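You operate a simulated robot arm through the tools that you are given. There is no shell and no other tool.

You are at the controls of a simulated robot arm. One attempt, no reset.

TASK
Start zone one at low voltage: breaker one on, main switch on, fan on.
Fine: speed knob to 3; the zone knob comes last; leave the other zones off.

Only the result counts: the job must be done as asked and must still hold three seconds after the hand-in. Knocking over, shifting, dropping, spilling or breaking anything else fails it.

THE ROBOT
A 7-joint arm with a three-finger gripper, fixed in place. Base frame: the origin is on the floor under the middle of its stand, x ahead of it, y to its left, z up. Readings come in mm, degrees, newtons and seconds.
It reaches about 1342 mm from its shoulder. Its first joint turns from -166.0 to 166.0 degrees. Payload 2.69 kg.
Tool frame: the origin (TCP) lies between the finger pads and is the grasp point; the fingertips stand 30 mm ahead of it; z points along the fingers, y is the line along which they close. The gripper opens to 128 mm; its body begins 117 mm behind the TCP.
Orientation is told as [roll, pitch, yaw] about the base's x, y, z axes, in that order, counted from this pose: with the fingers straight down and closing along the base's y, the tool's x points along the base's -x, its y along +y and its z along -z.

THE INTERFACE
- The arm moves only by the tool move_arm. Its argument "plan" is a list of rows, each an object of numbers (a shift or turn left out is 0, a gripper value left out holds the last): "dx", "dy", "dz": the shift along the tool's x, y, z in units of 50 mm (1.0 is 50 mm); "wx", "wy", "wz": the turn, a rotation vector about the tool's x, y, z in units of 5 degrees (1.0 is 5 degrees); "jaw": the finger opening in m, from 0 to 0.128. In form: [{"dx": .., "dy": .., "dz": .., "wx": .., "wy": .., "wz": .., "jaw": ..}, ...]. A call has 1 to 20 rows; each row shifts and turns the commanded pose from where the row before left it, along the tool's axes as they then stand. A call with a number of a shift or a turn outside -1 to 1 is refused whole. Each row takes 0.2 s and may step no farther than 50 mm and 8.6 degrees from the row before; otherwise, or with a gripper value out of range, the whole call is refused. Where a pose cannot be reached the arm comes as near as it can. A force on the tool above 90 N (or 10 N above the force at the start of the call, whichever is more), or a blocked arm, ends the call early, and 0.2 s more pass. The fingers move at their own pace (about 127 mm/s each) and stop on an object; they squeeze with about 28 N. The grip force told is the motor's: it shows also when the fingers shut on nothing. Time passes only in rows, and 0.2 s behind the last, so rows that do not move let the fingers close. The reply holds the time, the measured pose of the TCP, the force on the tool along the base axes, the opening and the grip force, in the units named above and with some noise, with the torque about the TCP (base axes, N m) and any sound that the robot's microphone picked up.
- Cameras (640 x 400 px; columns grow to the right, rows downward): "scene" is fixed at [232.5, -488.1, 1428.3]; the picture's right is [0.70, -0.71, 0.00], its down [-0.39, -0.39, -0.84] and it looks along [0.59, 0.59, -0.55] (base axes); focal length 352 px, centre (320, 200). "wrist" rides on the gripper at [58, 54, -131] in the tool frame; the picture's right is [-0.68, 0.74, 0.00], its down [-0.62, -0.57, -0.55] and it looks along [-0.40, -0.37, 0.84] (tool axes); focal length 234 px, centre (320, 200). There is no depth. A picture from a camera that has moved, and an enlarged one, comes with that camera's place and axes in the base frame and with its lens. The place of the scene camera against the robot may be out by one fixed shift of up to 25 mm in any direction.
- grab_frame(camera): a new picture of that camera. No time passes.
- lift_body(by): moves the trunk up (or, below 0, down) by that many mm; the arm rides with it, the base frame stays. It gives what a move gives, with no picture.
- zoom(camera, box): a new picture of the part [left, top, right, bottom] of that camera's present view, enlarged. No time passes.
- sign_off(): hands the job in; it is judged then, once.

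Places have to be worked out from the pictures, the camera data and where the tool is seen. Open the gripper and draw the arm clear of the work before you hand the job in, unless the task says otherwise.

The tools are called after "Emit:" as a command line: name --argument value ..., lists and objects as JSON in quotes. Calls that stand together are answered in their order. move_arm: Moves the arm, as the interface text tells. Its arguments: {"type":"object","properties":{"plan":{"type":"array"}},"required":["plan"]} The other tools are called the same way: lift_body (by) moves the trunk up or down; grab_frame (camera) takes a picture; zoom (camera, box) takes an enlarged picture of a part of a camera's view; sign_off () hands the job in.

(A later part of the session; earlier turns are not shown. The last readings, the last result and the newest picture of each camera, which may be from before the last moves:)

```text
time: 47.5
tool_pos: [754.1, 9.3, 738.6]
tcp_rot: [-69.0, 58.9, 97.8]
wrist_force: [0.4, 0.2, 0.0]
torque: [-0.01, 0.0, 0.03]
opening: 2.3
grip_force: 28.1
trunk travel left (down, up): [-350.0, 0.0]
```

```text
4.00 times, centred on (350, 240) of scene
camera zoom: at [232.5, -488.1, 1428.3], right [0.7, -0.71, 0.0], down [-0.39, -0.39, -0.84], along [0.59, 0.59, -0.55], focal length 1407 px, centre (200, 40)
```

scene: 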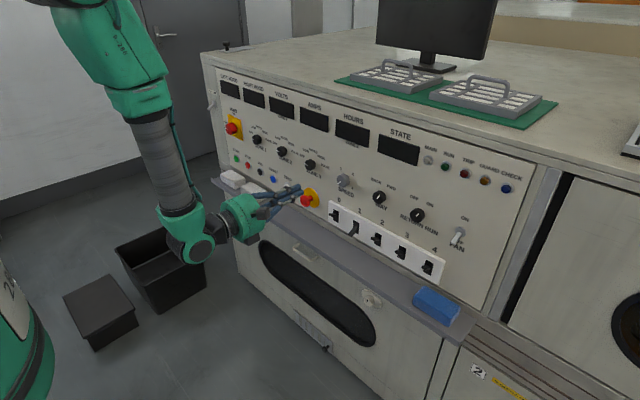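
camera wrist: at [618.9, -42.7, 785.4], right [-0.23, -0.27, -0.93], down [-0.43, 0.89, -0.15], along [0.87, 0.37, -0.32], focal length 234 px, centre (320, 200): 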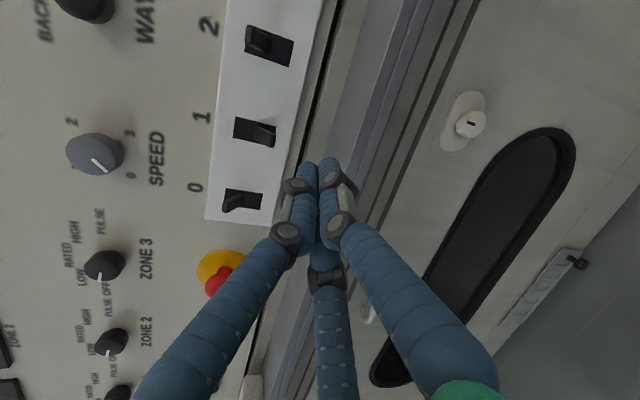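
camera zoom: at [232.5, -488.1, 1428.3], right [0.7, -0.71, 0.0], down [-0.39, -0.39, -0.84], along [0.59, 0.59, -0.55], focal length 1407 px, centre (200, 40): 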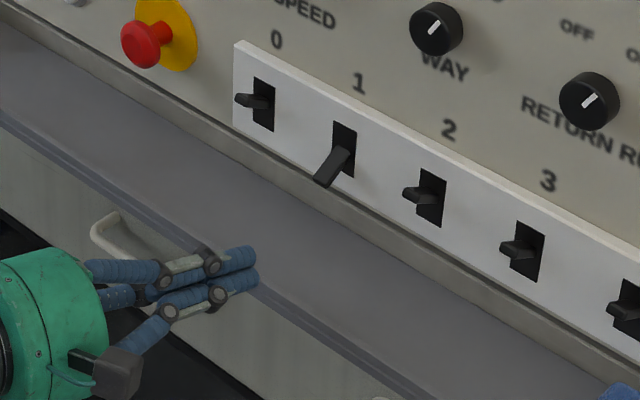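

I'm exactly in place with tips at about (783, 4, 733), and the lever and shelf are clear in both views. I'll slide forward 60 mm first, checking for contact.

Emit:
move_arm --plan '[{"dx": 0.042, "dy": -0.148, "dz": 0.58}, {"dx": 0.042, "dy": -0.148, "dz": 0.58}, {}]'

Emit:
zoom --camera "scene" --box '[290, 190, 418, 270]'

Emit:
grab_frame --camera "wrist"

```text
time: 48.3
tool_pos: [815.0, 8.9, 737.5]
tcp_rot: [-69.0, 58.8, 97.8]
wrist_force: [0.1, -0.3, 0.0]
torque: [0.03, -0.03, 0.0]
opening: 2.3
grip_force: 28.2
trunk travel left (down, up): [-350.0, 0.0]
```

```text
5.00 times, centred on (354, 230) of scene
camera zoom: at [232.5, -488.1, 1428.3], right [0.7, -0.71, 0.0], down [-0.39, -0.39, -0.84], along [0.59, 0.59, -0.55], focal length 1758 px, centre (150, 50)
```

zoom: 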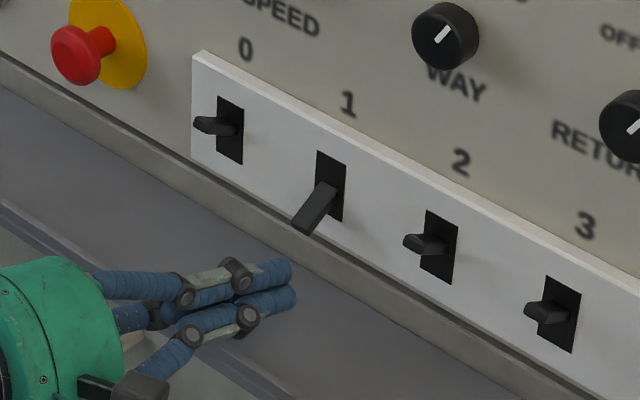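

```text
taken
camera wrist: at [680.2, -43.9, 785.7], right [-0.23, -0.27, -0.93], down [-0.43, 0.89, -0.15], along [0.87, 0.37, -0.32], focal length 234 px, centre (320, 200)
```

wrist: 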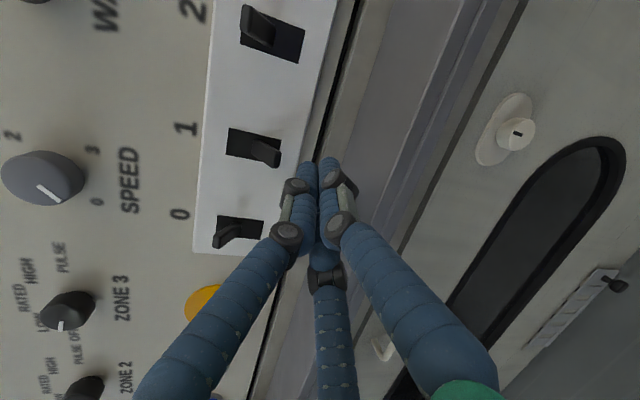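

No contact so far; tips are at about x=844 and below the lever. I'll go forward another 30 mm so the fist sits under the lever.

Emit:
move_arm --plan '[{"dx": 0.02, "dy": -0.074, "dz": 0.29}, {"dx": 0.02, "dy": -0.074, "dz": 0.29}, {}]'

Emit:
zoom --camera "scene" --box '[310, 190, 406, 250]'

Emit:
zoom --camera "wrist" --box '[200, 80, 360, 180]'

```text
time: 49.1
tool_pos: [843.7, 10.0, 737.4]
tcp_rot: [-69.0, 58.9, 97.8]
wrist_force: [0.9, 0.0, -0.7]
torque: [0.0, 0.01, 0.0]
opening: 2.5
grip_force: 27.9
trunk travel left (down, up): [-350.0, 0.0]
```

```text
6.67 times, centred on (358, 220) of scene
camera zoom: at [232.5, -488.1, 1428.3], right [0.7, -0.71, 0.0], down [-0.39, -0.39, -0.84], along [0.59, 0.59, -0.55], focal length 2344 px, centre (67, 67)
```

zoom: 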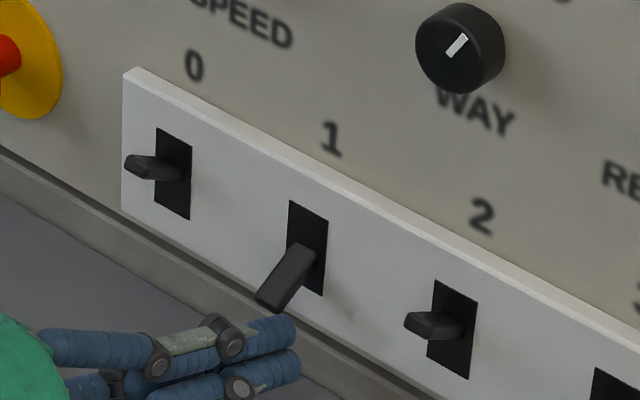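

```text
4.00 times, centred on (280, 130) of wrist
camera zoom: at [708.2, -42.9, 785.1], right [-0.23, -0.27, -0.93], down [-0.43, 0.89, -0.15], along [0.87, 0.37, -0.32], focal length 937 px, centre (480, 480)
```

zoom: 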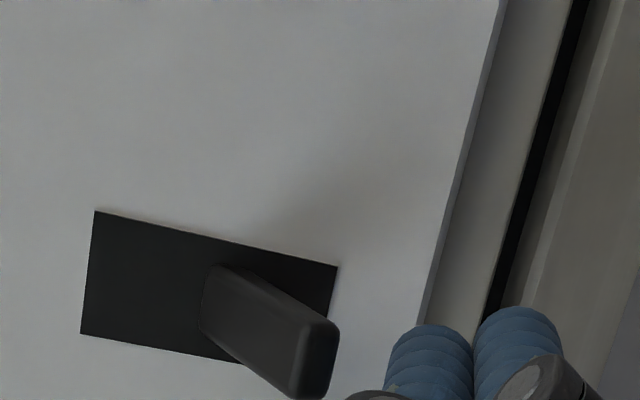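

The fist is under the lever (tip x≈873, lever tip at (857, 3, 764)), with no contact yet. I'll centre by 3 mm and push straight up in 8 mm steps, 32 mm in total.

Emit:
move_arm --plan '[{"dx": 0.031, "dy": 0.05, "dz": 0.011}, {"dx": 0.137, "dy": -0.077, "dz": -0.03}, {"dx": 0.137, "dy": -0.077, "dz": -0.03}, {"dx": 0.137, "dy": -0.077, "dz": -0.03}, {"dx": 0.137, "dy": -0.077, "dz": -0.03}]'

Emit:
zoom --camera "scene" --box '[310, 190, 406, 250]'

Emit:
zoom --camera "wrist" --box '[200, 80, 360, 180]'

```text
time: 50.3
tool_pos: [844.8, 5.2, 771.1]
tcp_rot: [-69.1, 59.0, 97.7]
wrist_force: [-0.3, 0.0, -0.5]
torque: [0.01, -0.02, -0.03]
opening: 2.1
grip_force: 28.2
trunk travel left (down, up): [-350.0, 0.0]
```

```text
6.67 times, centred on (358, 220) of scene
camera zoom: at [232.5, -488.1, 1428.3], right [0.7, -0.71, 0.0], down [-0.39, -0.39, -0.84], along [0.59, 0.59, -0.55], focal length 2344 px, centre (67, 67)
```

zoom: 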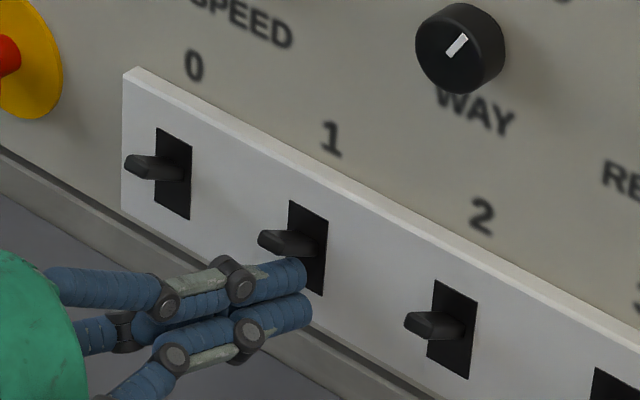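

```text
4.00 times, centred on (280, 130) of wrist
camera zoom: at [708.5, -46.5, 819.1], right [-0.23, -0.27, -0.93], down [-0.43, 0.89, -0.15], along [0.87, 0.37, -0.32], focal length 937 px, centre (480, 480)
```

zoom: 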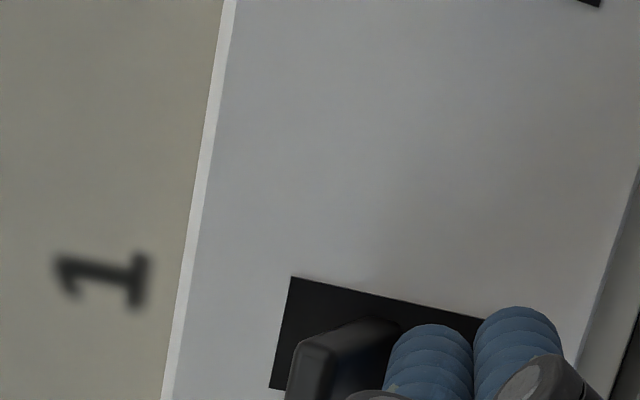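

Lever 1 has snapped up and now matches levers 0 and 2, with no residual force. I'll drop 8 mm away from it, retreat about 90 mm, and verify.

Emit:
move_arm --plan '[{"dx": -0.137, "dy": 0.077, "dz": 0.03}, {"dx": -0.042, "dy": 0.148, "dz": -0.58}, {"dx": -0.042, "dy": 0.148, "dz": -0.58}, {"dx": -0.042, "dy": 0.148, "dz": -0.58}, {}]'

Emit:
zoom --camera "scene" --box '[310, 190, 470, 290]'

Emit:
grab_frame --camera "wrist"

Emit:
grab_frame --camera "scene"

```text
time: 51.5
tool_pos: [753.5, 8.4, 764.3]
tcp_rot: [-69.1, 58.9, 97.7]
wrist_force: [-0.5, 0.1, -0.4]
torque: [-0.02, 0.02, -0.01]
opening: 2.0
grip_force: 27.9
trunk travel left (down, up): [-350.0, 0.0]
```

```text
4.00 times, centred on (390, 240) of scene
camera zoom: at [232.5, -488.1, 1428.3], right [0.7, -0.71, 0.0], down [-0.39, -0.39, -0.84], along [0.59, 0.59, -0.55], focal length 1407 px, centre (40, 40)
```

zoom: 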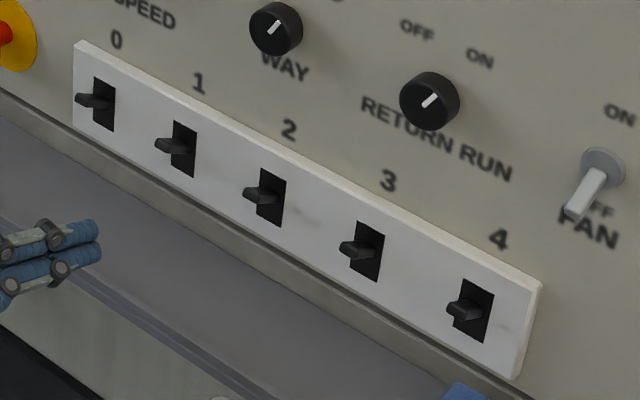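

```text
taken
camera wrist: at [618.2, -44.9, 811.5], right [-0.23, -0.27, -0.93], down [-0.43, 0.89, -0.15], along [0.87, 0.37, -0.32], focal length 234 px, centre (320, 200)
```

wrist: 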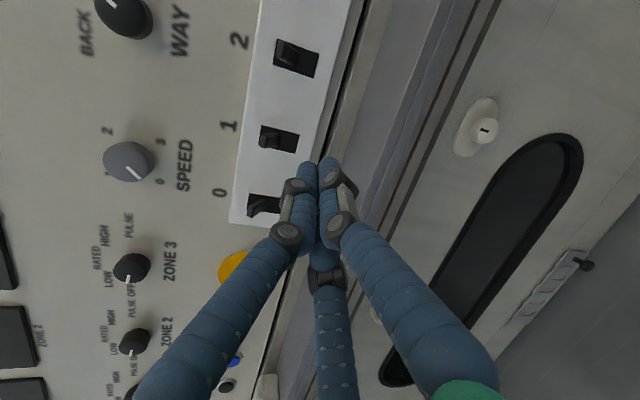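

```text
taken
```

scene: 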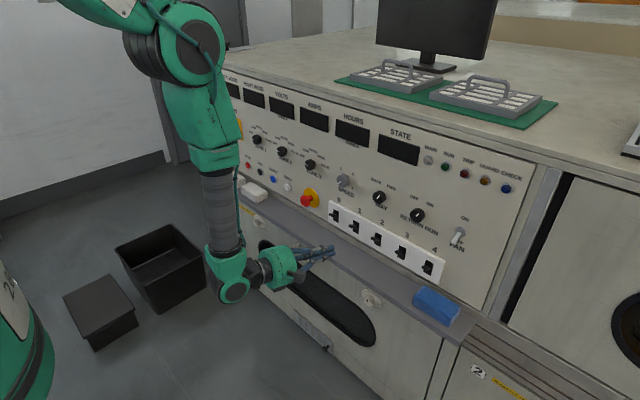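

All five breaker levers now match, so breaker 1 is on. Next is the main switch on the far left (y≈600, z≈925). I'll move left and up in free space.

Emit:
move_arm --plan '[{"dx": -0.245, "dy": -0.904, "dz": -0.271}, {"dx": -0.245, "dy": -0.904, "dz": -0.271}, {"dx": -0.245, "dy": -0.904, "dz": -0.271}, {"dx": -0.245, "dy": -0.904, "dz": -0.271}, {"dx": -0.245, "dy": -0.904, "dz": -0.271}, {"dx": -0.245, "dy": -0.904, "dz": -0.271}, {"dx": -0.245, "dy": -0.904, "dz": -0.271}, {"dx": -0.245, "dy": -0.904, "dz": -0.271}, {"dx": -0.245, "dy": -0.904, "dz": -0.271}, {"dx": -0.245, "dy": -0.904, "dz": -0.271}, {"dx": -0.245, "dy": -0.904, "dz": -0.271}, {"dx": -0.245, "dy": -0.904, "dz": -0.271}, {}]'

Emit:
grab_frame --camera "scene"

Emit:
grab_frame --camera "wrist"

```text
time: 54.3
tool_pos: [721.6, 565.4, 931.8]
tcp_rot: [-69.2, 58.9, 97.7]
wrist_force: [0.0, -0.3, -0.2]
torque: [-0.01, -0.03, -0.03]
opening: 2.1
grip_force: 28.3
trunk travel left (down, up): [-350.0, 0.0]
```

```text
taken
```

scene: 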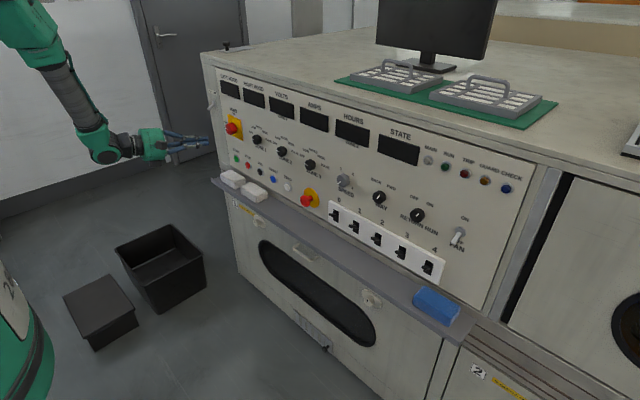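

```text
taken
camera wrist: at [584.9, 513.9, 979.0], right [-0.23, -0.27, -0.93], down [-0.43, 0.89, -0.15], along [0.87, 0.37, -0.32], focal length 234 px, centre (320, 200)
```

wrist: 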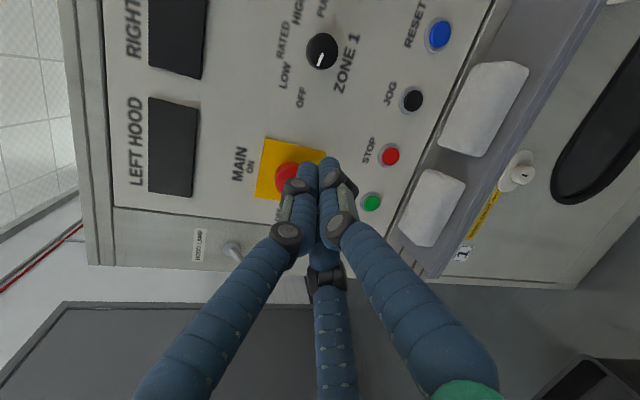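

The main switch is in view. I'll square the tool to +x and roll back 80° so there's room for the 90° clockwise turn.

Emit:
move_arm --plan '[{"wx": 0.7175, "wy": 0.2}, {"wx": 0.7175, "wy": 0.2}, {"wx": 0.7175, "wy": 0.2}, {"wx": 0.7175, "wy": 0.2}, {"wz": -1}, {"wz": -1}, {"wz": -1}, {"wz": -1}, {"wz": -1}, {"wz": -1}, {"wz": -1}, {"wz": -1}, {"wz": -1}, {"wz": -1}, {"wz": -1}, {"wz": -1}, {"wz": -1}, {"wz": -1}, {"wz": -1}, {"wz": -1}]'

Emit:
grab_frame --camera "wrist"

```text
time: 58.5
tool_pos: [720.7, 567.4, 930.0]
tcp_rot: [89.9, 40.3, -89.9]
wrist_force: [-0.9, -0.2, -0.4]
torque: [-0.01, 0.01, -0.02]
opening: 2.4
grip_force: 27.8
trunk travel left (down, up): [-350.0, 0.0]
```

```text
taken
camera wrist: at [589.5, 575.9, 1008.2], right [0.0, -0.99, 0.12], down [-0.55, -0.1, -0.83], along [0.84, -0.07, -0.54], focal length 234 px, centre (320, 200)
```

wrist: 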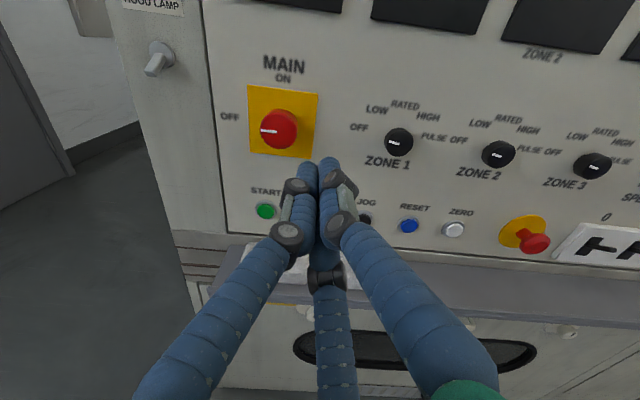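

An excellent upright view. I'll zoom in on the main switch and zone 1 to measure them.

Emit:
zoom --camera "wrist" --box '[200, 50, 360, 165]'

Emit:
zoom --camera "wrist" --box '[340, 80, 500, 180]'

```text
3.48 times, centred on (280, 108) of wrist
camera zoom: at [589.5, 575.9, 1008.2], right [0.0, -0.99, 0.12], down [-0.55, -0.1, -0.83], along [0.84, -0.07, -0.54], focal length 814 px, centre (459, 522)
```

zoom: 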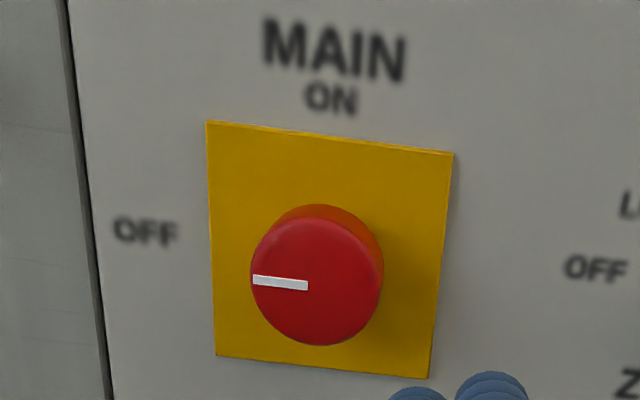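

```text
4.00 times, centred on (420, 130) of wrist
camera zoom: at [589.5, 575.9, 1008.2], right [0.0, -0.99, 0.12], down [-0.55, -0.1, -0.83], along [0.84, -0.07, -0.54], focal length 937 px, centre (-80, 480)
```

zoom: 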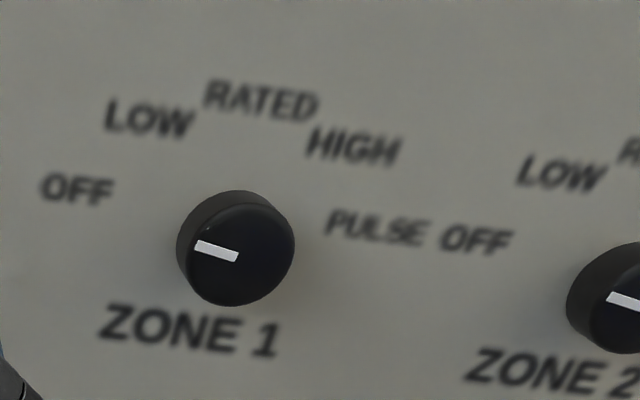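

Main knob axis: about y=612, z=922, front face x≈860, plate at x≈890. I'll open the fingers to 80 mm and line up 50 mm in front of it.

Emit:
move_arm --plan '[{"dx": 0.289, "dy": -0.35, "dz": 0.6, "jaw": 0.08}, {"dx": 0.289, "dy": -0.35, "dz": 0.6, "jaw": 0.08}, {"jaw": 0.08}, {"jaw": 0.08}]'

Emit:
grab_frame --camera "wrist"

Emit:
zoom --camera "scene" --box '[160, 80, 320, 180]'

```text
time: 59.5
tool_pos: [778.9, 612.6, 923.3]
tcp_rot: [90.0, 40.4, -89.9]
wrist_force: [0.6, -0.1, -0.1]
torque: [0.05, 0.03, -0.01]
opening: 79.8
grip_force: 0.0
trunk travel left (down, up): [-350.0, 0.0]
```

```text
taken
camera wrist: at [647.7, 621.0, 1001.4], right [0.0, -0.99, 0.12], down [-0.55, -0.1, -0.83], along [0.84, -0.07, -0.54], focal length 234 px, centre (320, 200)
```

wrist: 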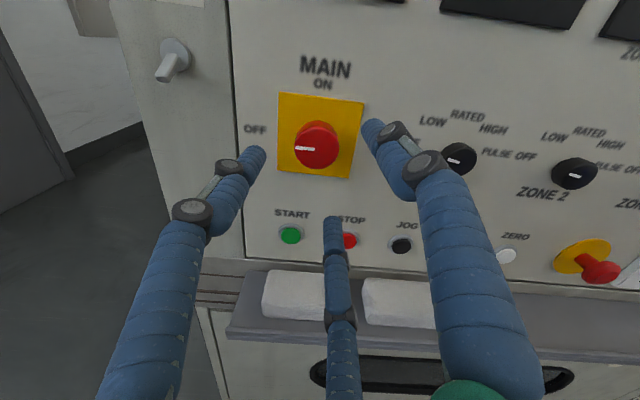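

```text
4.00 times, centred on (240, 130) of scene
camera zoom: at [232.5, -488.1, 1428.3], right [0.7, -0.71, 0.0], down [-0.39, -0.39, -0.84], along [0.59, 0.59, -0.55], focal length 1407 px, centre (640, 480)
```

zoom: 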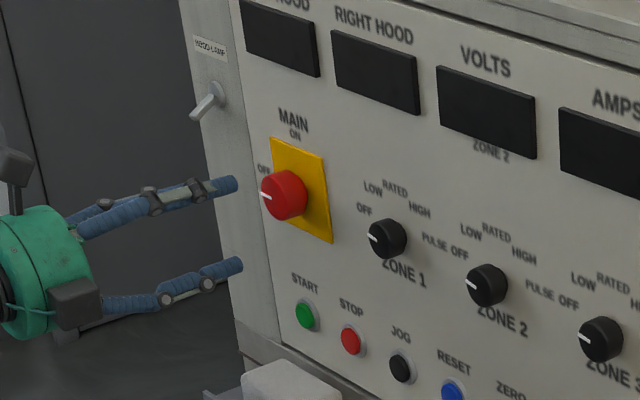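

Emit:
zoom --camera "wrist" --box '[260, 80, 388, 190]'

```text
3.64 times, centred on (324, 135) of wrist
camera zoom: at [647.7, 621.0, 1001.4], right [0.0, -0.99, 0.12], down [-0.55, -0.1, -0.83], along [0.84, -0.07, -0.54], focal length 852 px, centre (306, 436)
```

zoom: 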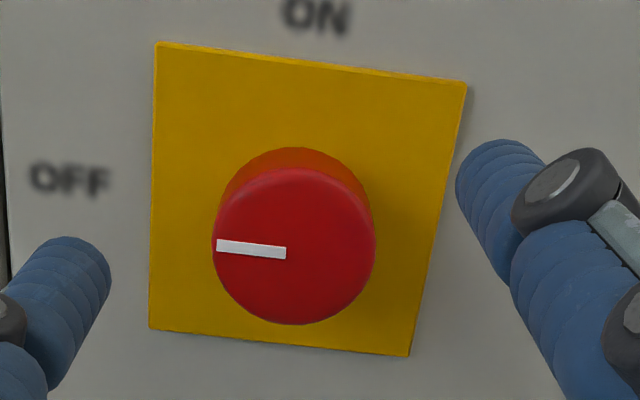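

The knob axis is only ~3 mm left of the tool axis; diameter ~43 mm. I'll correct that and advance 72 mm so the fingertips straddle the knob just short of the plate.

Emit:
move_arm --plan '[{"dx": 0.044, "dy": -0.044, "dz": 0.4, "jaw": 0.08}, {"dz": 0.5, "jaw": 0.08}, {"dz": 0.54, "jaw": 0.08}, {"jaw": 0.08}]'

Emit:
grab_frame --camera "wrist"

Emit:
zoom --camera "scene" --box '[180, 90, 276, 150]'

```text
time: 60.5
tool_pos: [853.1, 615.6, 925.4]
tcp_rot: [90.0, 40.3, -89.9]
wrist_force: [0.2, -0.1, -0.5]
torque: [-0.01, -0.02, 0.01]
opening: 80.2
grip_force: 0.1
trunk travel left (down, up): [-350.0, 0.0]
```

```text
taken
camera wrist: at [722.7, 624.6, 1002.0], right [0.0, -0.99, 0.12], down [-0.55, -0.1, -0.83], along [0.84, -0.07, -0.54], focal length 234 px, centre (320, 200)
```

wrist: 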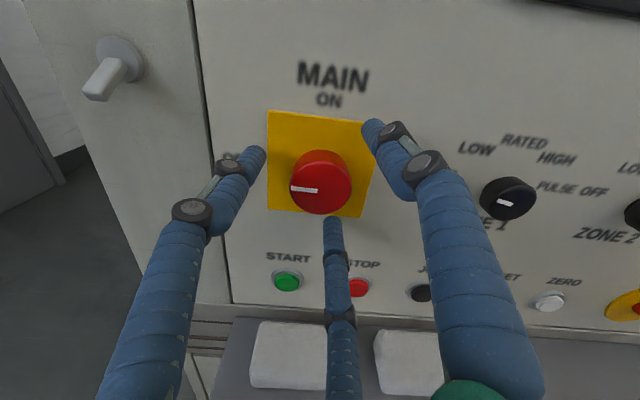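

```text
6.67 times, centred on (228, 120) of scene
camera zoom: at [232.5, -488.1, 1428.3], right [0.7, -0.71, 0.0], down [-0.39, -0.39, -0.84], along [0.59, 0.59, -0.55], focal length 2344 px, centre (933, 733)
```

zoom: 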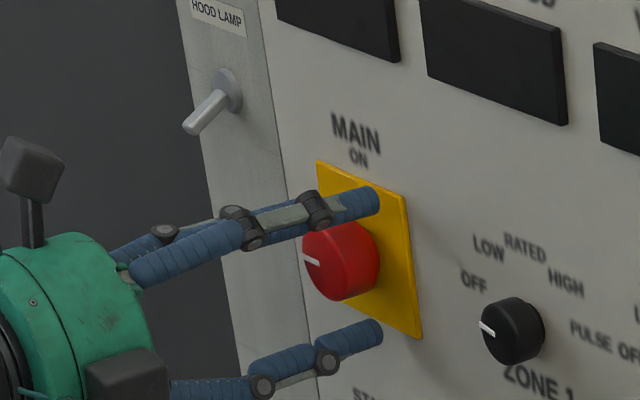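

The three fingertips straddle the red knob, centred to ~2 mm. Closing on it now.

Emit:
move_arm --plan '[{"jaw": 0.0}, {"jaw": 0.0}, {"jaw": 0.0}]'

Emit:
zoom --camera "wrist" --box '[230, 90, 410, 240]'

```text
time: 61.3
tool_pos: [852.9, 613.9, 920.8]
tcp_rot: [89.7, 40.1, -90.1]
wrist_force: [-2.5, -5.3, -18.2]
torque: [-0.03, 0.61, 0.05]
opening: 42.4
grip_force: 45.0
trunk travel left (down, up): [-350.0, 0.0]
```

```text
2.67 times, centred on (320, 165) of wrist
camera zoom: at [722.2, 623.8, 998.8], right [0.0, -0.99, 0.13], down [-0.55, -0.11, -0.83], along [0.83, -0.07, -0.55], focal length 624 px, centre (320, 293)
```

zoom: 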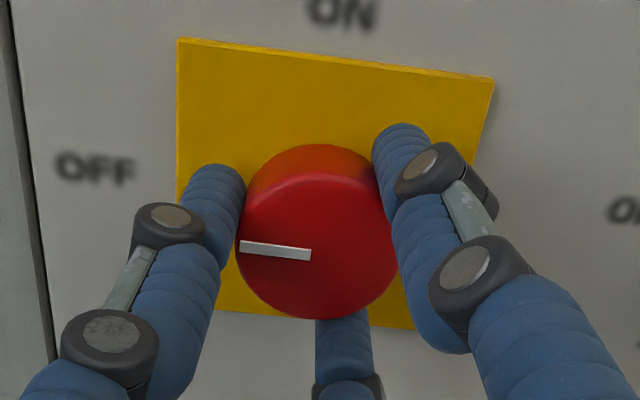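

Gripped firmly (42.4 mm); the knob's true axis reads y≈613.9, z≈920.8. I'll relieve the small offset and turn clockwise 45° first to check it follows.

Emit:
move_arm --plan '[{"dx": -0.068, "dy": -0.034, "jaw": 0.0}, {"wz": 1, "jaw": 0.0}, {"wz": 1, "jaw": 0.0}, {"wz": 1, "jaw": 0.0}, {"wz": 1, "jaw": 0.0}, {"wz": 1, "jaw": 0.0}, {"wz": 1, "jaw": 0.0}, {"wz": 1, "jaw": 0.0}, {"wz": 1, "jaw": 0.0}, {"wz": 1, "jaw": 0.0}]'

Emit:
zoom --camera "wrist" --box '[230, 90, 410, 240]'

Emit:
zoom --camera "scene" --box '[180, 90, 276, 150]'

```text
time: 63.5
tool_pos: [853.2, 613.2, 920.6]
tcp_rot: [90.8, 85.4, -89.0]
wrist_force: [1.1, 21.3, 1.4]
torque: [-0.01, 0.09, 0.8]
opening: 42.7
grip_force: 45.0
trunk travel left (down, up): [-350.0, 0.0]
```

```text
2.67 times, centred on (320, 165) of wrist
camera zoom: at [722.1, 564.4, 981.4], right [0.0, -0.79, -0.62], down [-0.55, 0.51, -0.66], along [0.84, 0.34, -0.43], focal length 624 px, centre (320, 293)
```

zoom: 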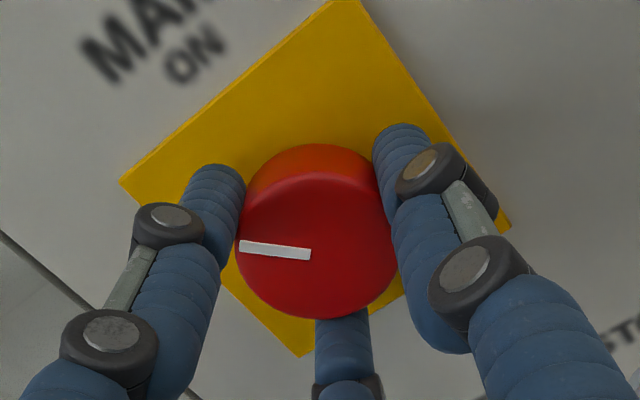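

```text
6.67 times, centred on (228, 120) of scene
camera zoom: at [232.5, -488.1, 1428.3], right [0.7, -0.71, 0.0], down [-0.39, -0.39, -0.84], along [0.59, 0.59, -0.55], focal length 2344 px, centre (933, 733)
```

zoom: 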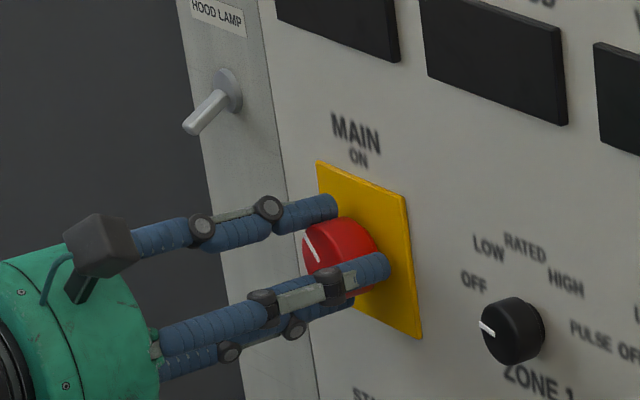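

The knob follows the hand (pointer at 45°). A ~20 N side load is present, so I'll ease 3 mm in +y and continue the remaining 45°.

Emit:
move_arm --plan '[{"dy": -0.06, "jaw": 0.0}, {"wz": 1, "jaw": 0.0}, {"wz": 1, "jaw": 0.0}, {"wz": 1, "jaw": 0.0}, {"wz": 1, "jaw": 0.0}, {"wz": 1, "jaw": 0.0}, {"wz": 1, "jaw": 0.0}, {"wz": 1, "jaw": 0.0}, {"wz": 1, "jaw": 0.0}, {"wz": 1, "jaw": 0.0}]'

Emit:
zoom --camera "wrist" --box '[230, 90, 410, 240]'

Emit:
zoom --camera "scene" --box '[180, 60, 340, 160]'

```text
time: 65.7
tool_pos: [853.0, 614.0, 920.1]
tcp_rot: [-90.0, 49.5, 90.1]
wrist_force: [21.2, -10.6, 10.1]
torque: [-0.65, -0.22, -0.24]
opening: 42.6
grip_force: 45.0
trunk travel left (down, up): [-350.0, 0.0]
```

```text
2.67 times, centred on (320, 165) of wrist
camera zoom: at [721.9, 535.2, 928.3], right [0.0, -0.12, -0.99], down [-0.55, 0.83, -0.1], along [0.84, 0.55, -0.07], focal length 624 px, centre (320, 293)
```

zoom: 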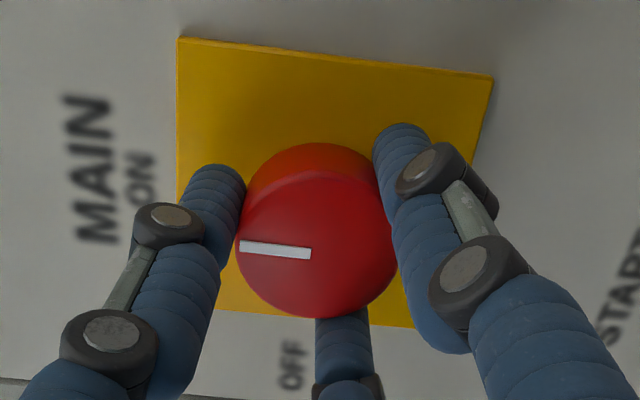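

```text
4.00 times, centred on (260, 110) of scene
camera zoom: at [232.5, -488.1, 1428.3], right [0.7, -0.71, 0.0], down [-0.39, -0.39, -0.84], along [0.59, 0.59, -0.55], focal length 1407 px, centre (560, 560)
```

zoom: 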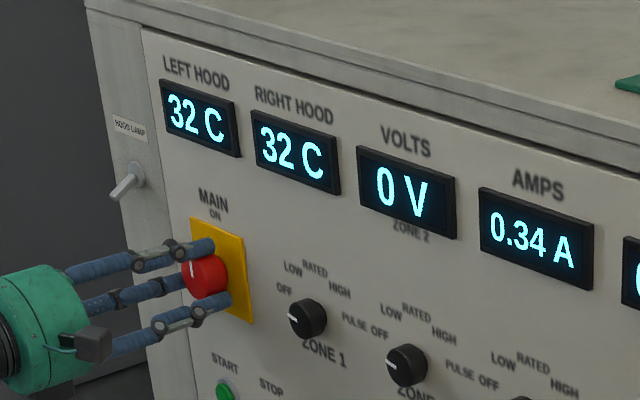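

Main is ON: the displays lit (32 C, 0 V, 0.34 A). I'll release and back straight off.

Emit:
move_arm --plan '[{"jaw": 0.08}, {"jaw": 0.08}, {"jaw": 0.08}, {"dz": -0.6, "jaw": 0.08}, {"dz": -0.8, "jaw": 0.08}, {"dz": -0.8, "jaw": 0.08}, {"jaw": 0.08}]'

Emit:
zoom --camera "scene" --box '[180, 60, 340, 160]'

Emit:
zoom --camera "scene" --box '[300, 80, 540, 230]'

```text
time: 67.3
tool_pos: [740.5, 616.4, 924.1]
tcp_rot: [-90.1, 49.6, 90.1]
wrist_force: [0.3, -0.2, -0.4]
torque: [0.0, 0.01, -0.02]
opening: 80.2
grip_force: 0.1
trunk travel left (down, up): [-350.0, 0.0]
```

```text
4.00 times, centred on (260, 110) of scene
camera zoom: at [232.5, -488.1, 1428.3], right [0.7, -0.71, 0.0], down [-0.39, -0.39, -0.84], along [0.59, 0.59, -0.55], focal length 1407 px, centre (560, 560)
```

zoom: 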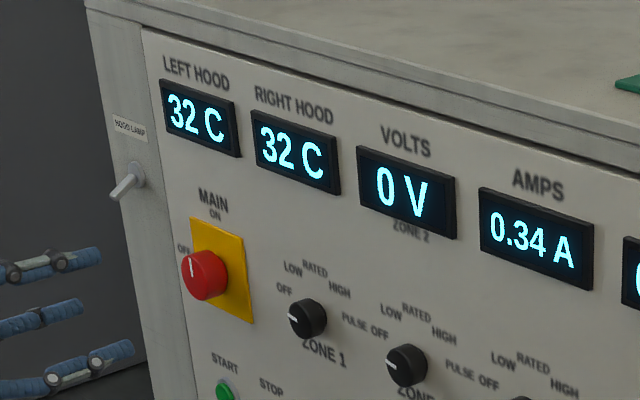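

```text
2.67 times, centred on (420, 155) of scene
camera zoom: at [232.5, -488.1, 1428.3], right [0.7, -0.71, 0.0], down [-0.39, -0.39, -0.84], along [0.59, 0.59, -0.55], focal length 938 px, centre (53, 320)
```

zoom: 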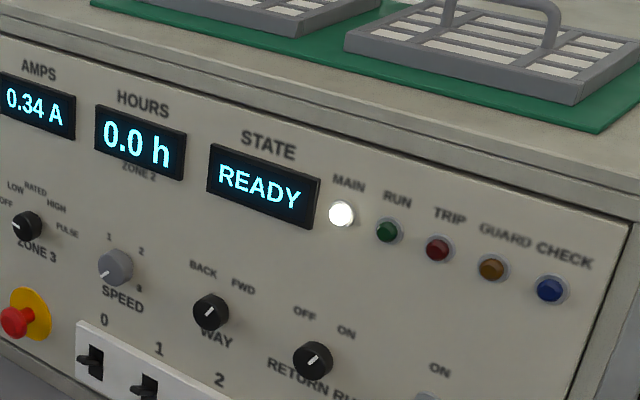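

The state reads READY and the MAIN lamp is lit. Next is the fan at about y≈−285, z≈915. I'll close the fingers, move right in free space, and yaw the tool 29° right as this wrist configuration needs.

Emit:
move_arm --plan '[{"wz": -0.693, "jaw": 0.0}, {"wz": -0.693, "jaw": 0.0}, {"wz": -0.693, "jaw": 0.0}, {"dx": 0.45, "dy": 0.869, "dz": -0.067}, {"dx": 0.45, "dy": 0.869, "dz": -0.067}, {"dx": 0.45, "dy": 0.869, "dz": -0.067}, {"dx": 0.45, "dy": 0.869, "dz": -0.067}, {"dx": 0.45, "dy": 0.869, "dz": -0.067}, {"dx": 0.45, "dy": 0.869, "dz": -0.067}, {"dx": 0.45, "dy": 0.869, "dz": -0.067}, {"dx": 0.45, "dy": 0.869, "dz": -0.067}, {"dx": 0.45, "dy": 0.869, "dz": -0.067}, {"wx": -0.837, "wy": 0.483}, {"wx": -0.837, "wy": 0.483}, {"wx": -0.837, "wy": 0.483}, {"wx": -0.837, "wy": 0.483}, {"wx": -0.837, "wy": 0.483}, {"wx": -0.837, "wy": 0.483}]'

```text
time: 71.1
tool_pos: [713.8, 175.6, 899.5]
tcp_rot: [-90.2, 60.0, 61.0]
wrist_force: [-0.2, -0.7, 0.6]
torque: [-0.01, -0.01, -0.01]
opening: 2.1
grip_force: 27.8
trunk travel left (down, up): [-350.0, 0.0]
```

Oriented as planned (yaw −29°). I'll move to the pre-position about 80 mm short of the fan lever and slightly below it.

Emit:
move_arm --plan '[{"dx": 0.324, "dy": 0.649, "dz": 0.569}, {"dx": 0.324, "dy": 0.649, "dz": 0.569}, {"dx": 0.324, "dy": 0.649, "dz": 0.569}, {"dx": 0.324, "dy": 0.649, "dz": 0.569}, {"dx": 0.324, "dy": 0.649, "dz": 0.569}, {"dx": 0.324, "dy": 0.649, "dz": 0.569}, {"dx": 0.324, "dy": 0.649, "dz": 0.569}, {"dx": 0.324, "dy": 0.649, "dz": 0.569}, {"dx": 0.324, "dy": 0.649, "dz": 0.569}, {}]'

Emit:
grab_frame --camera "wrist"

Emit:
grab_frame --camera "scene"

Emit:
zoom --camera "scene" --box '[390, 190, 518, 270]'

```text
time: 73.3
tool_pos: [777.9, -233.9, 876.9]
tcp_rot: [-90.0, 60.0, 61.1]
wrist_force: [0.0, 0.5, 0.6]
torque: [0.02, -0.04, 0.0]
opening: 1.9
grip_force: 28.2
trunk travel left (down, up): [-350.0, 0.0]
```

```text
taken
camera wrist: at [627.2, -236.8, 900.2], right [-0.14, -0.26, -0.95], down [-0.1, 0.96, -0.25], along [0.98, 0.05, -0.16], focal length 234 px, centre (320, 200)
```

wrist: 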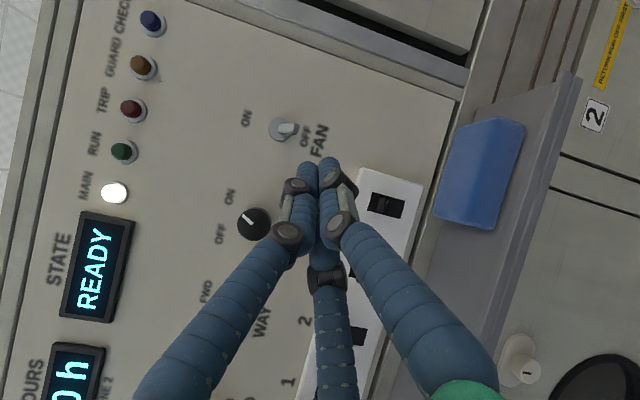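

```text
taken
```

scene: 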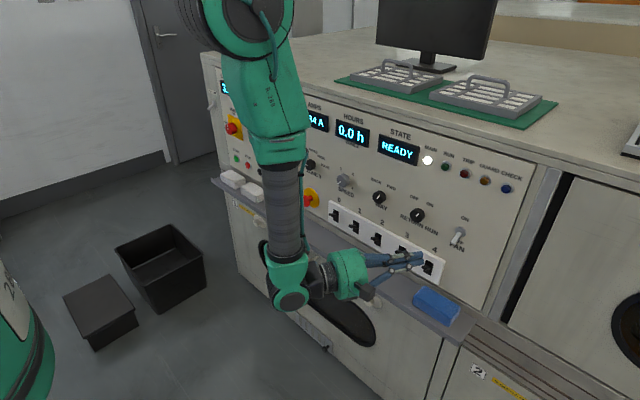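

```text
5.00 times, centred on (454, 230) of scene
camera zoom: at [232.5, -488.1, 1428.3], right [0.7, -0.71, 0.0], down [-0.39, -0.39, -0.84], along [0.59, 0.59, -0.55], focal length 1758 px, centre (-350, 50)
```

zoom: 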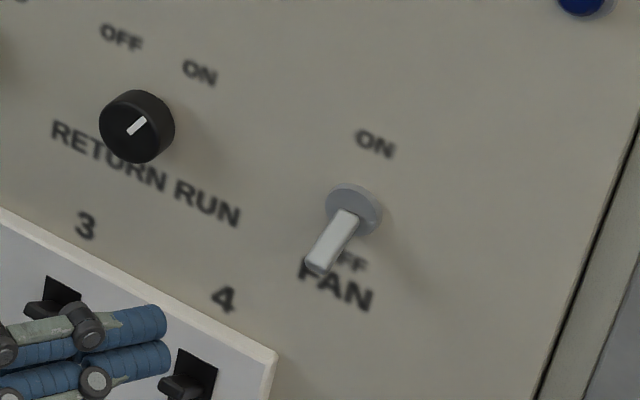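

Emit:
zoom --camera "wrist" --box '[230, 80, 358, 180]'

```text
4.00 times, centred on (294, 130) of wrist
camera zoom: at [627.2, -236.8, 900.2], right [-0.14, -0.26, -0.95], down [-0.1, 0.96, -0.25], along [0.98, 0.05, -0.16], focal length 937 px, centre (424, 480)
```

zoom: 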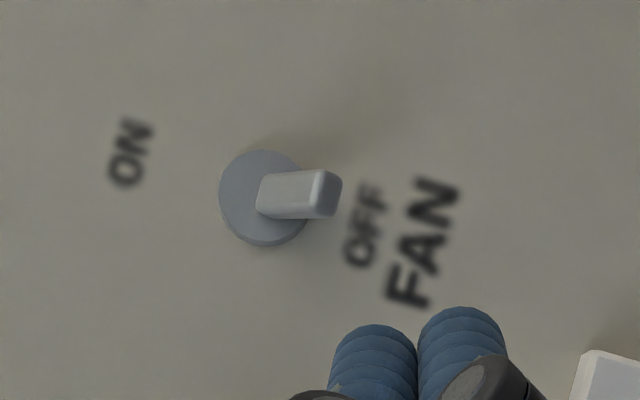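

Fan disc centre: about (888, −286, 920); lever tip about (860, −286, 904), pointing down. I'll slide the fist forward ~84 mm underneath it.

Emit:
move_arm --plan '[{"dx": 0.01, "dy": 0.017, "dz": 0.559}, {"dx": 0.01, "dy": 0.017, "dz": 0.559}, {"dx": 0.01, "dy": 0.017, "dz": 0.3}, {"dx": 0.0, "dy": 0.0, "dz": 0.259}, {}]'

Emit:
zoom --camera "wrist" --box '[230, 80, 358, 180]'

Emit:
zoom --camera "scene" --box '[390, 190, 518, 270]'

```text
time: 74.5
tool_pos: [851.0, -277.7, 877.8]
tcp_rot: [-90.2, 60.0, 61.0]
wrist_force: [0.5, -0.1, -0.7]
torque: [-0.02, -0.03, 0.0]
opening: 2.1
grip_force: 27.7
trunk travel left (down, up): [-350.0, 0.0]
```

```text
4.00 times, centred on (294, 130) of wrist
camera zoom: at [699.9, -280.3, 901.7], right [-0.14, -0.26, -0.95], down [-0.09, 0.96, -0.25], along [0.99, 0.05, -0.16], focal length 937 px, centre (424, 480)
```

zoom: 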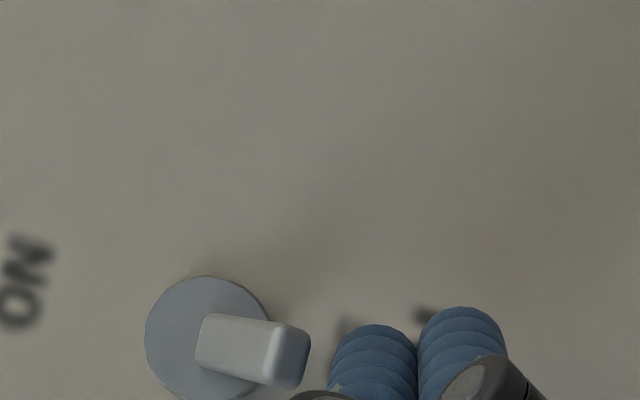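

```text
5.00 times, centred on (454, 230) of scene
camera zoom: at [232.5, -488.1, 1428.3], right [0.7, -0.71, 0.0], down [-0.39, -0.39, -0.84], along [0.59, 0.59, -0.55], focal length 1758 px, centre (-350, 50)
```

zoom: 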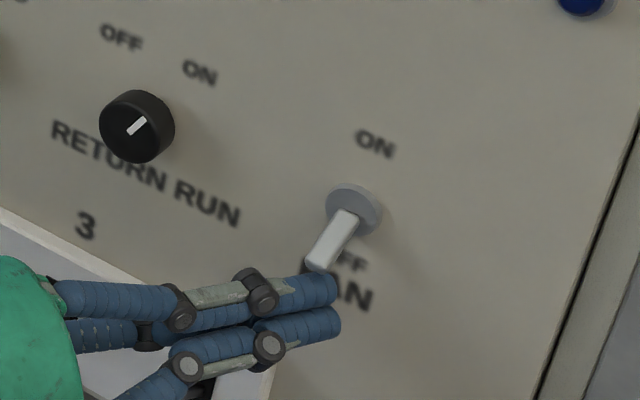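

The fist is directly under the fan lever tip. I'll push straight up in 8 mm steps (32 mm).

Emit:
move_arm --plan '[{"dx": 0.1386, "dy": -0.08}, {"dx": 0.1386, "dy": -0.08}, {"dx": 0.1386, "dy": -0.08}, {"dx": 0.1386, "dy": -0.08}, {}]'

Emit:
zoom --camera "scene" --box '[390, 190, 518, 270]'

Emit:
zoom --camera "wrist" --box '[230, 80, 358, 180]'

```text
time: 75.7
tool_pos: [849.3, -275.9, 910.0]
tcp_rot: [-89.9, 59.9, 61.1]
wrist_force: [-1.2, 0.2, -3.3]
torque: [0.01, 0.03, 0.0]
opening: 2.5
grip_force: 28.0
trunk travel left (down, up): [-350.0, 0.0]
```

```text
5.00 times, centred on (454, 230) of scene
camera zoom: at [232.5, -488.1, 1428.3], right [0.7, -0.71, 0.0], down [-0.39, -0.39, -0.84], along [0.59, 0.59, -0.55], focal length 1758 px, centre (-350, 50)
```

zoom: 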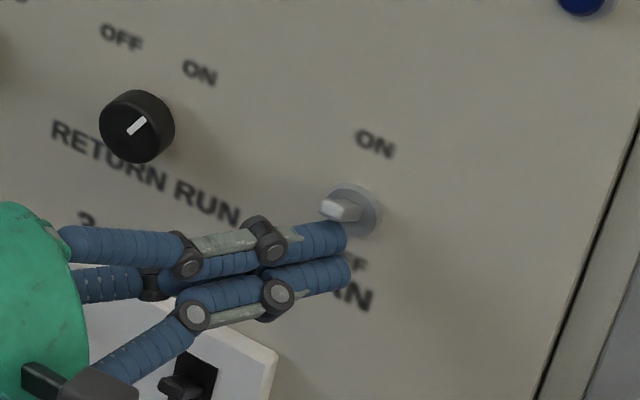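

```text
4.00 times, centred on (294, 130) of wrist
camera zoom: at [698.4, -278.9, 932.1], right [-0.15, -0.26, -0.95], down [-0.1, 0.96, -0.25], along [0.98, 0.05, -0.16], focal length 937 px, centre (424, 480)
```

zoom: 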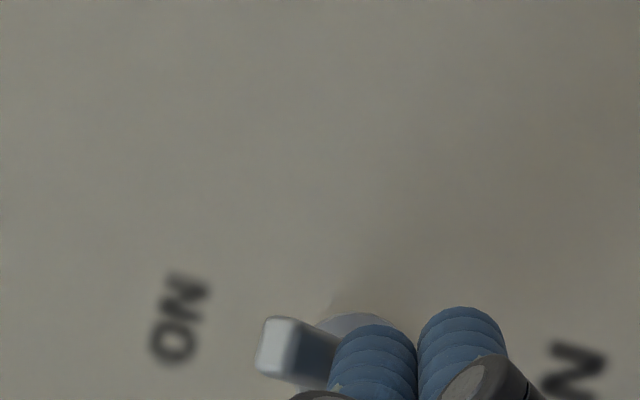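

The lever has risen past horizontal with a light contact force. I'll push up another 8 mm to seat it fully at ON.

Emit:
move_arm --plan '[{"dx": 0.07, "dy": -0.04}, {"dx": 0.07, "dy": -0.04}, {}]'

Emit:
zoom --camera "scene" --box '[390, 190, 518, 270]'

```text
time: 76.5
tool_pos: [847.9, -276.8, 911.1]
tcp_rot: [-88.8, 60.1, 62.1]
wrist_force: [-11.5, 9.0, -39.6]
torque: [0.36, 0.75, 0.15]
opening: 2.3
grip_force: 28.6
trunk travel left (down, up): [-350.0, 0.0]
```

```text
5.00 times, centred on (454, 230) of scene
camera zoom: at [232.5, -488.1, 1428.3], right [0.7, -0.71, 0.0], down [-0.39, -0.39, -0.84], along [0.59, 0.59, -0.55], focal length 1758 px, centre (-350, 50)
```

zoom: 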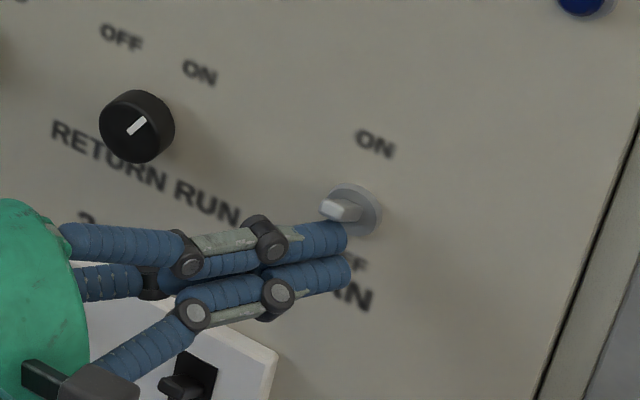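

The lever is hard against its ON stop (40 N, no further motion). I'll back down 20 mm, retreat, and verify it stays up.

Emit:
move_arm --plan '[{"dx": -0.17, "dy": 0.1}, {"dx": -0.17, "dy": 0.1}, {"dz": -0.6}, {"dz": -0.8}, {"dz": -0.8}, {}]'

Emit:
zoom --camera "scene" --box '[390, 190, 518, 270]'

Emit:
zoom --camera "scene" --box '[300, 100, 540, 250]'

Emit:
grab_frame --camera "wrist"

```text
time: 77.9
tool_pos: [752.1, -225.0, 900.1]
tcp_rot: [-90.2, 60.1, 61.0]
wrist_force: [-0.4, 0.3, 0.2]
torque: [0.0, 0.0, 0.0]
opening: 2.0
grip_force: 27.6
trunk travel left (down, up): [-350.0, 0.0]
```

```text
5.00 times, centred on (454, 230) of scene
camera zoom: at [232.5, -488.1, 1428.3], right [0.7, -0.71, 0.0], down [-0.39, -0.39, -0.84], along [0.59, 0.59, -0.55], focal length 1758 px, centre (-350, 50)
```

zoom: 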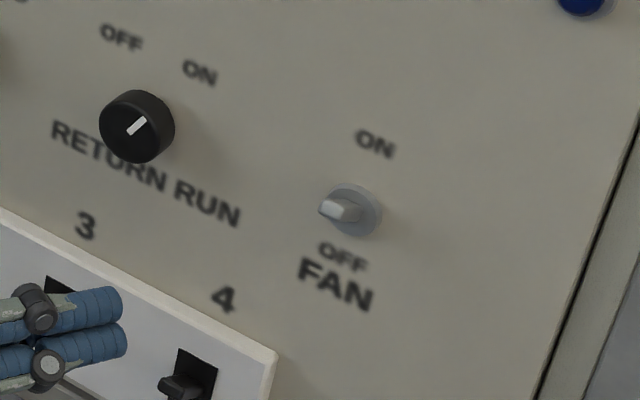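

```text
2.67 times, centred on (420, 175) of scene
camera zoom: at [232.5, -488.1, 1428.3], right [0.7, -0.71, 0.0], down [-0.39, -0.39, -0.84], along [0.59, 0.59, -0.55], focal length 938 px, centre (53, 267)
```

zoom: 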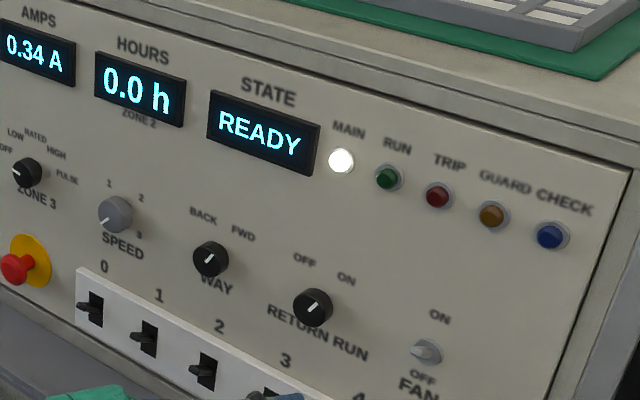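

```text
taken
camera wrist: at [599.2, -227.8, 922.5], right [-0.14, -0.26, -0.95], down [-0.09, 0.96, -0.25], along [0.99, 0.05, -0.16], focal length 234 px, centre (320, 200)
```

wrist: 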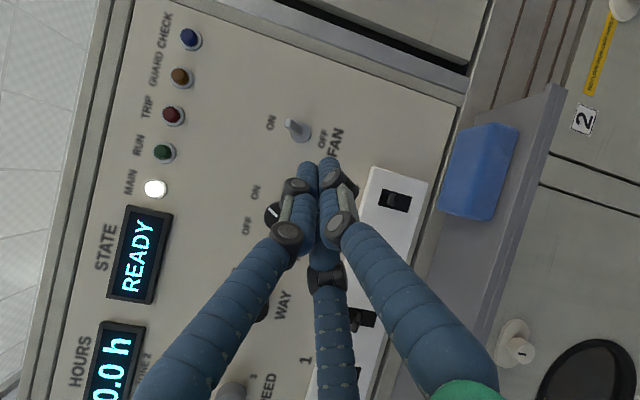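

The fan lever is up at ON, with state READY and nothing else changed. Next is the speed knob (y≈58, z≈920.5). I'll travel left in free space and roll back to make room for the clockwise turns.

Emit:
move_arm --plan '[{"dx": -0.352, "dy": -0.75, "dz": -0.484}, {"dx": -0.352, "dy": -0.75, "dz": -0.484}, {"dx": -0.352, "dy": -0.75, "dz": -0.484}, {"dx": -0.352, "dy": -0.75, "dz": -0.484}, {"dx": -0.352, "dy": -0.75, "dz": -0.484}, {"dx": -0.352, "dy": -0.75, "dz": -0.484}, {"wz": -1}, {"wz": -1}, {"wz": -1}, {"wz": -1}, {"wz": -1}, {"wz": -1}, {"wz": -1}, {"wz": -1}, {"wz": -1}, {"wz": -1}, {"wz": -1}, {"wz": -1}, {"wz": -1}]'

Emit:
move_arm --plan '[{"wz": -1}, {"wz": -1}, {"wz": -0.6}, {"wx": 0.589, "wy": 0.654}, {"wx": 0.589, "wy": 0.654}, {"wx": 0.589, "wy": 0.654}, {"wx": 0.589, "wy": 0.654}, {"wx": 0.589, "wy": 0.654}, {"jaw": 0.08}, {"jaw": 0.08}, {"jaw": 0.08}]'

Emit:
grab_frame --camera "wrist"

```text
time: 81.9
tool_pos: [745.9, 62.6, 919.4]
tcp_rot: [90.2, 54.9, -118.9]
wrist_force: [-1.6, 0.2, 0.1]
torque: [0.0, 0.01, -0.01]
opening: 2.3
grip_force: 27.9
trunk travel left (down, up): [-350.0, 0.0]
```

```text
time: 84.3
tool_pos: [746.1, 62.2, 919.2]
tcp_rot: [90.1, 42.0, -96.8]
wrist_force: [-0.5, 0.0, 0.2]
torque: [0.0, -0.04, 0.03]
opening: 79.9
grip_force: 0.0
trunk travel left (down, up): [-350.0, 0.0]
```

```text
taken
camera wrist: at [617.2, 84.5, 997.2], right [-0.12, -0.99, 0.09], down [-0.55, -0.01, -0.83], along [0.82, -0.15, -0.55], focal length 234 px, centre (320, 200)
```

wrist: 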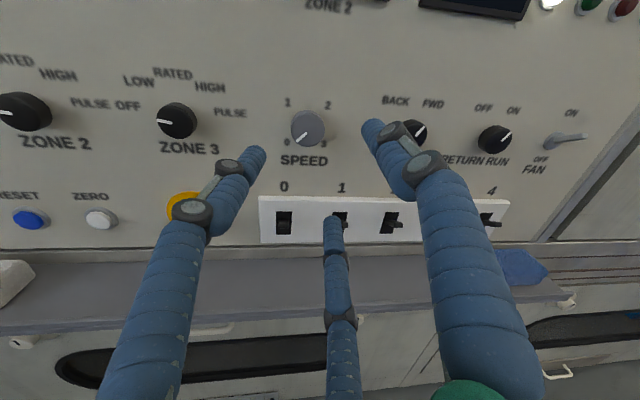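

The view is upright with the speed knob ahead. I'll zoom in to measure its offset from the tool axis.

Emit:
zoom --camera "wrist" --box '[260, 80, 370, 170]'

```text
4.44 times, centred on (315, 125) of wrist
camera zoom: at [617.2, 84.5, 997.2], right [-0.12, -0.99, 0.09], down [-0.55, -0.01, -0.83], along [0.82, -0.15, -0.55], focal length 1041 px, centre (342, 533)
```

zoom: 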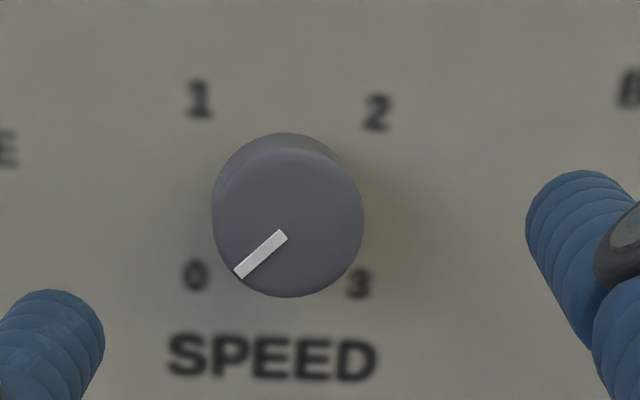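

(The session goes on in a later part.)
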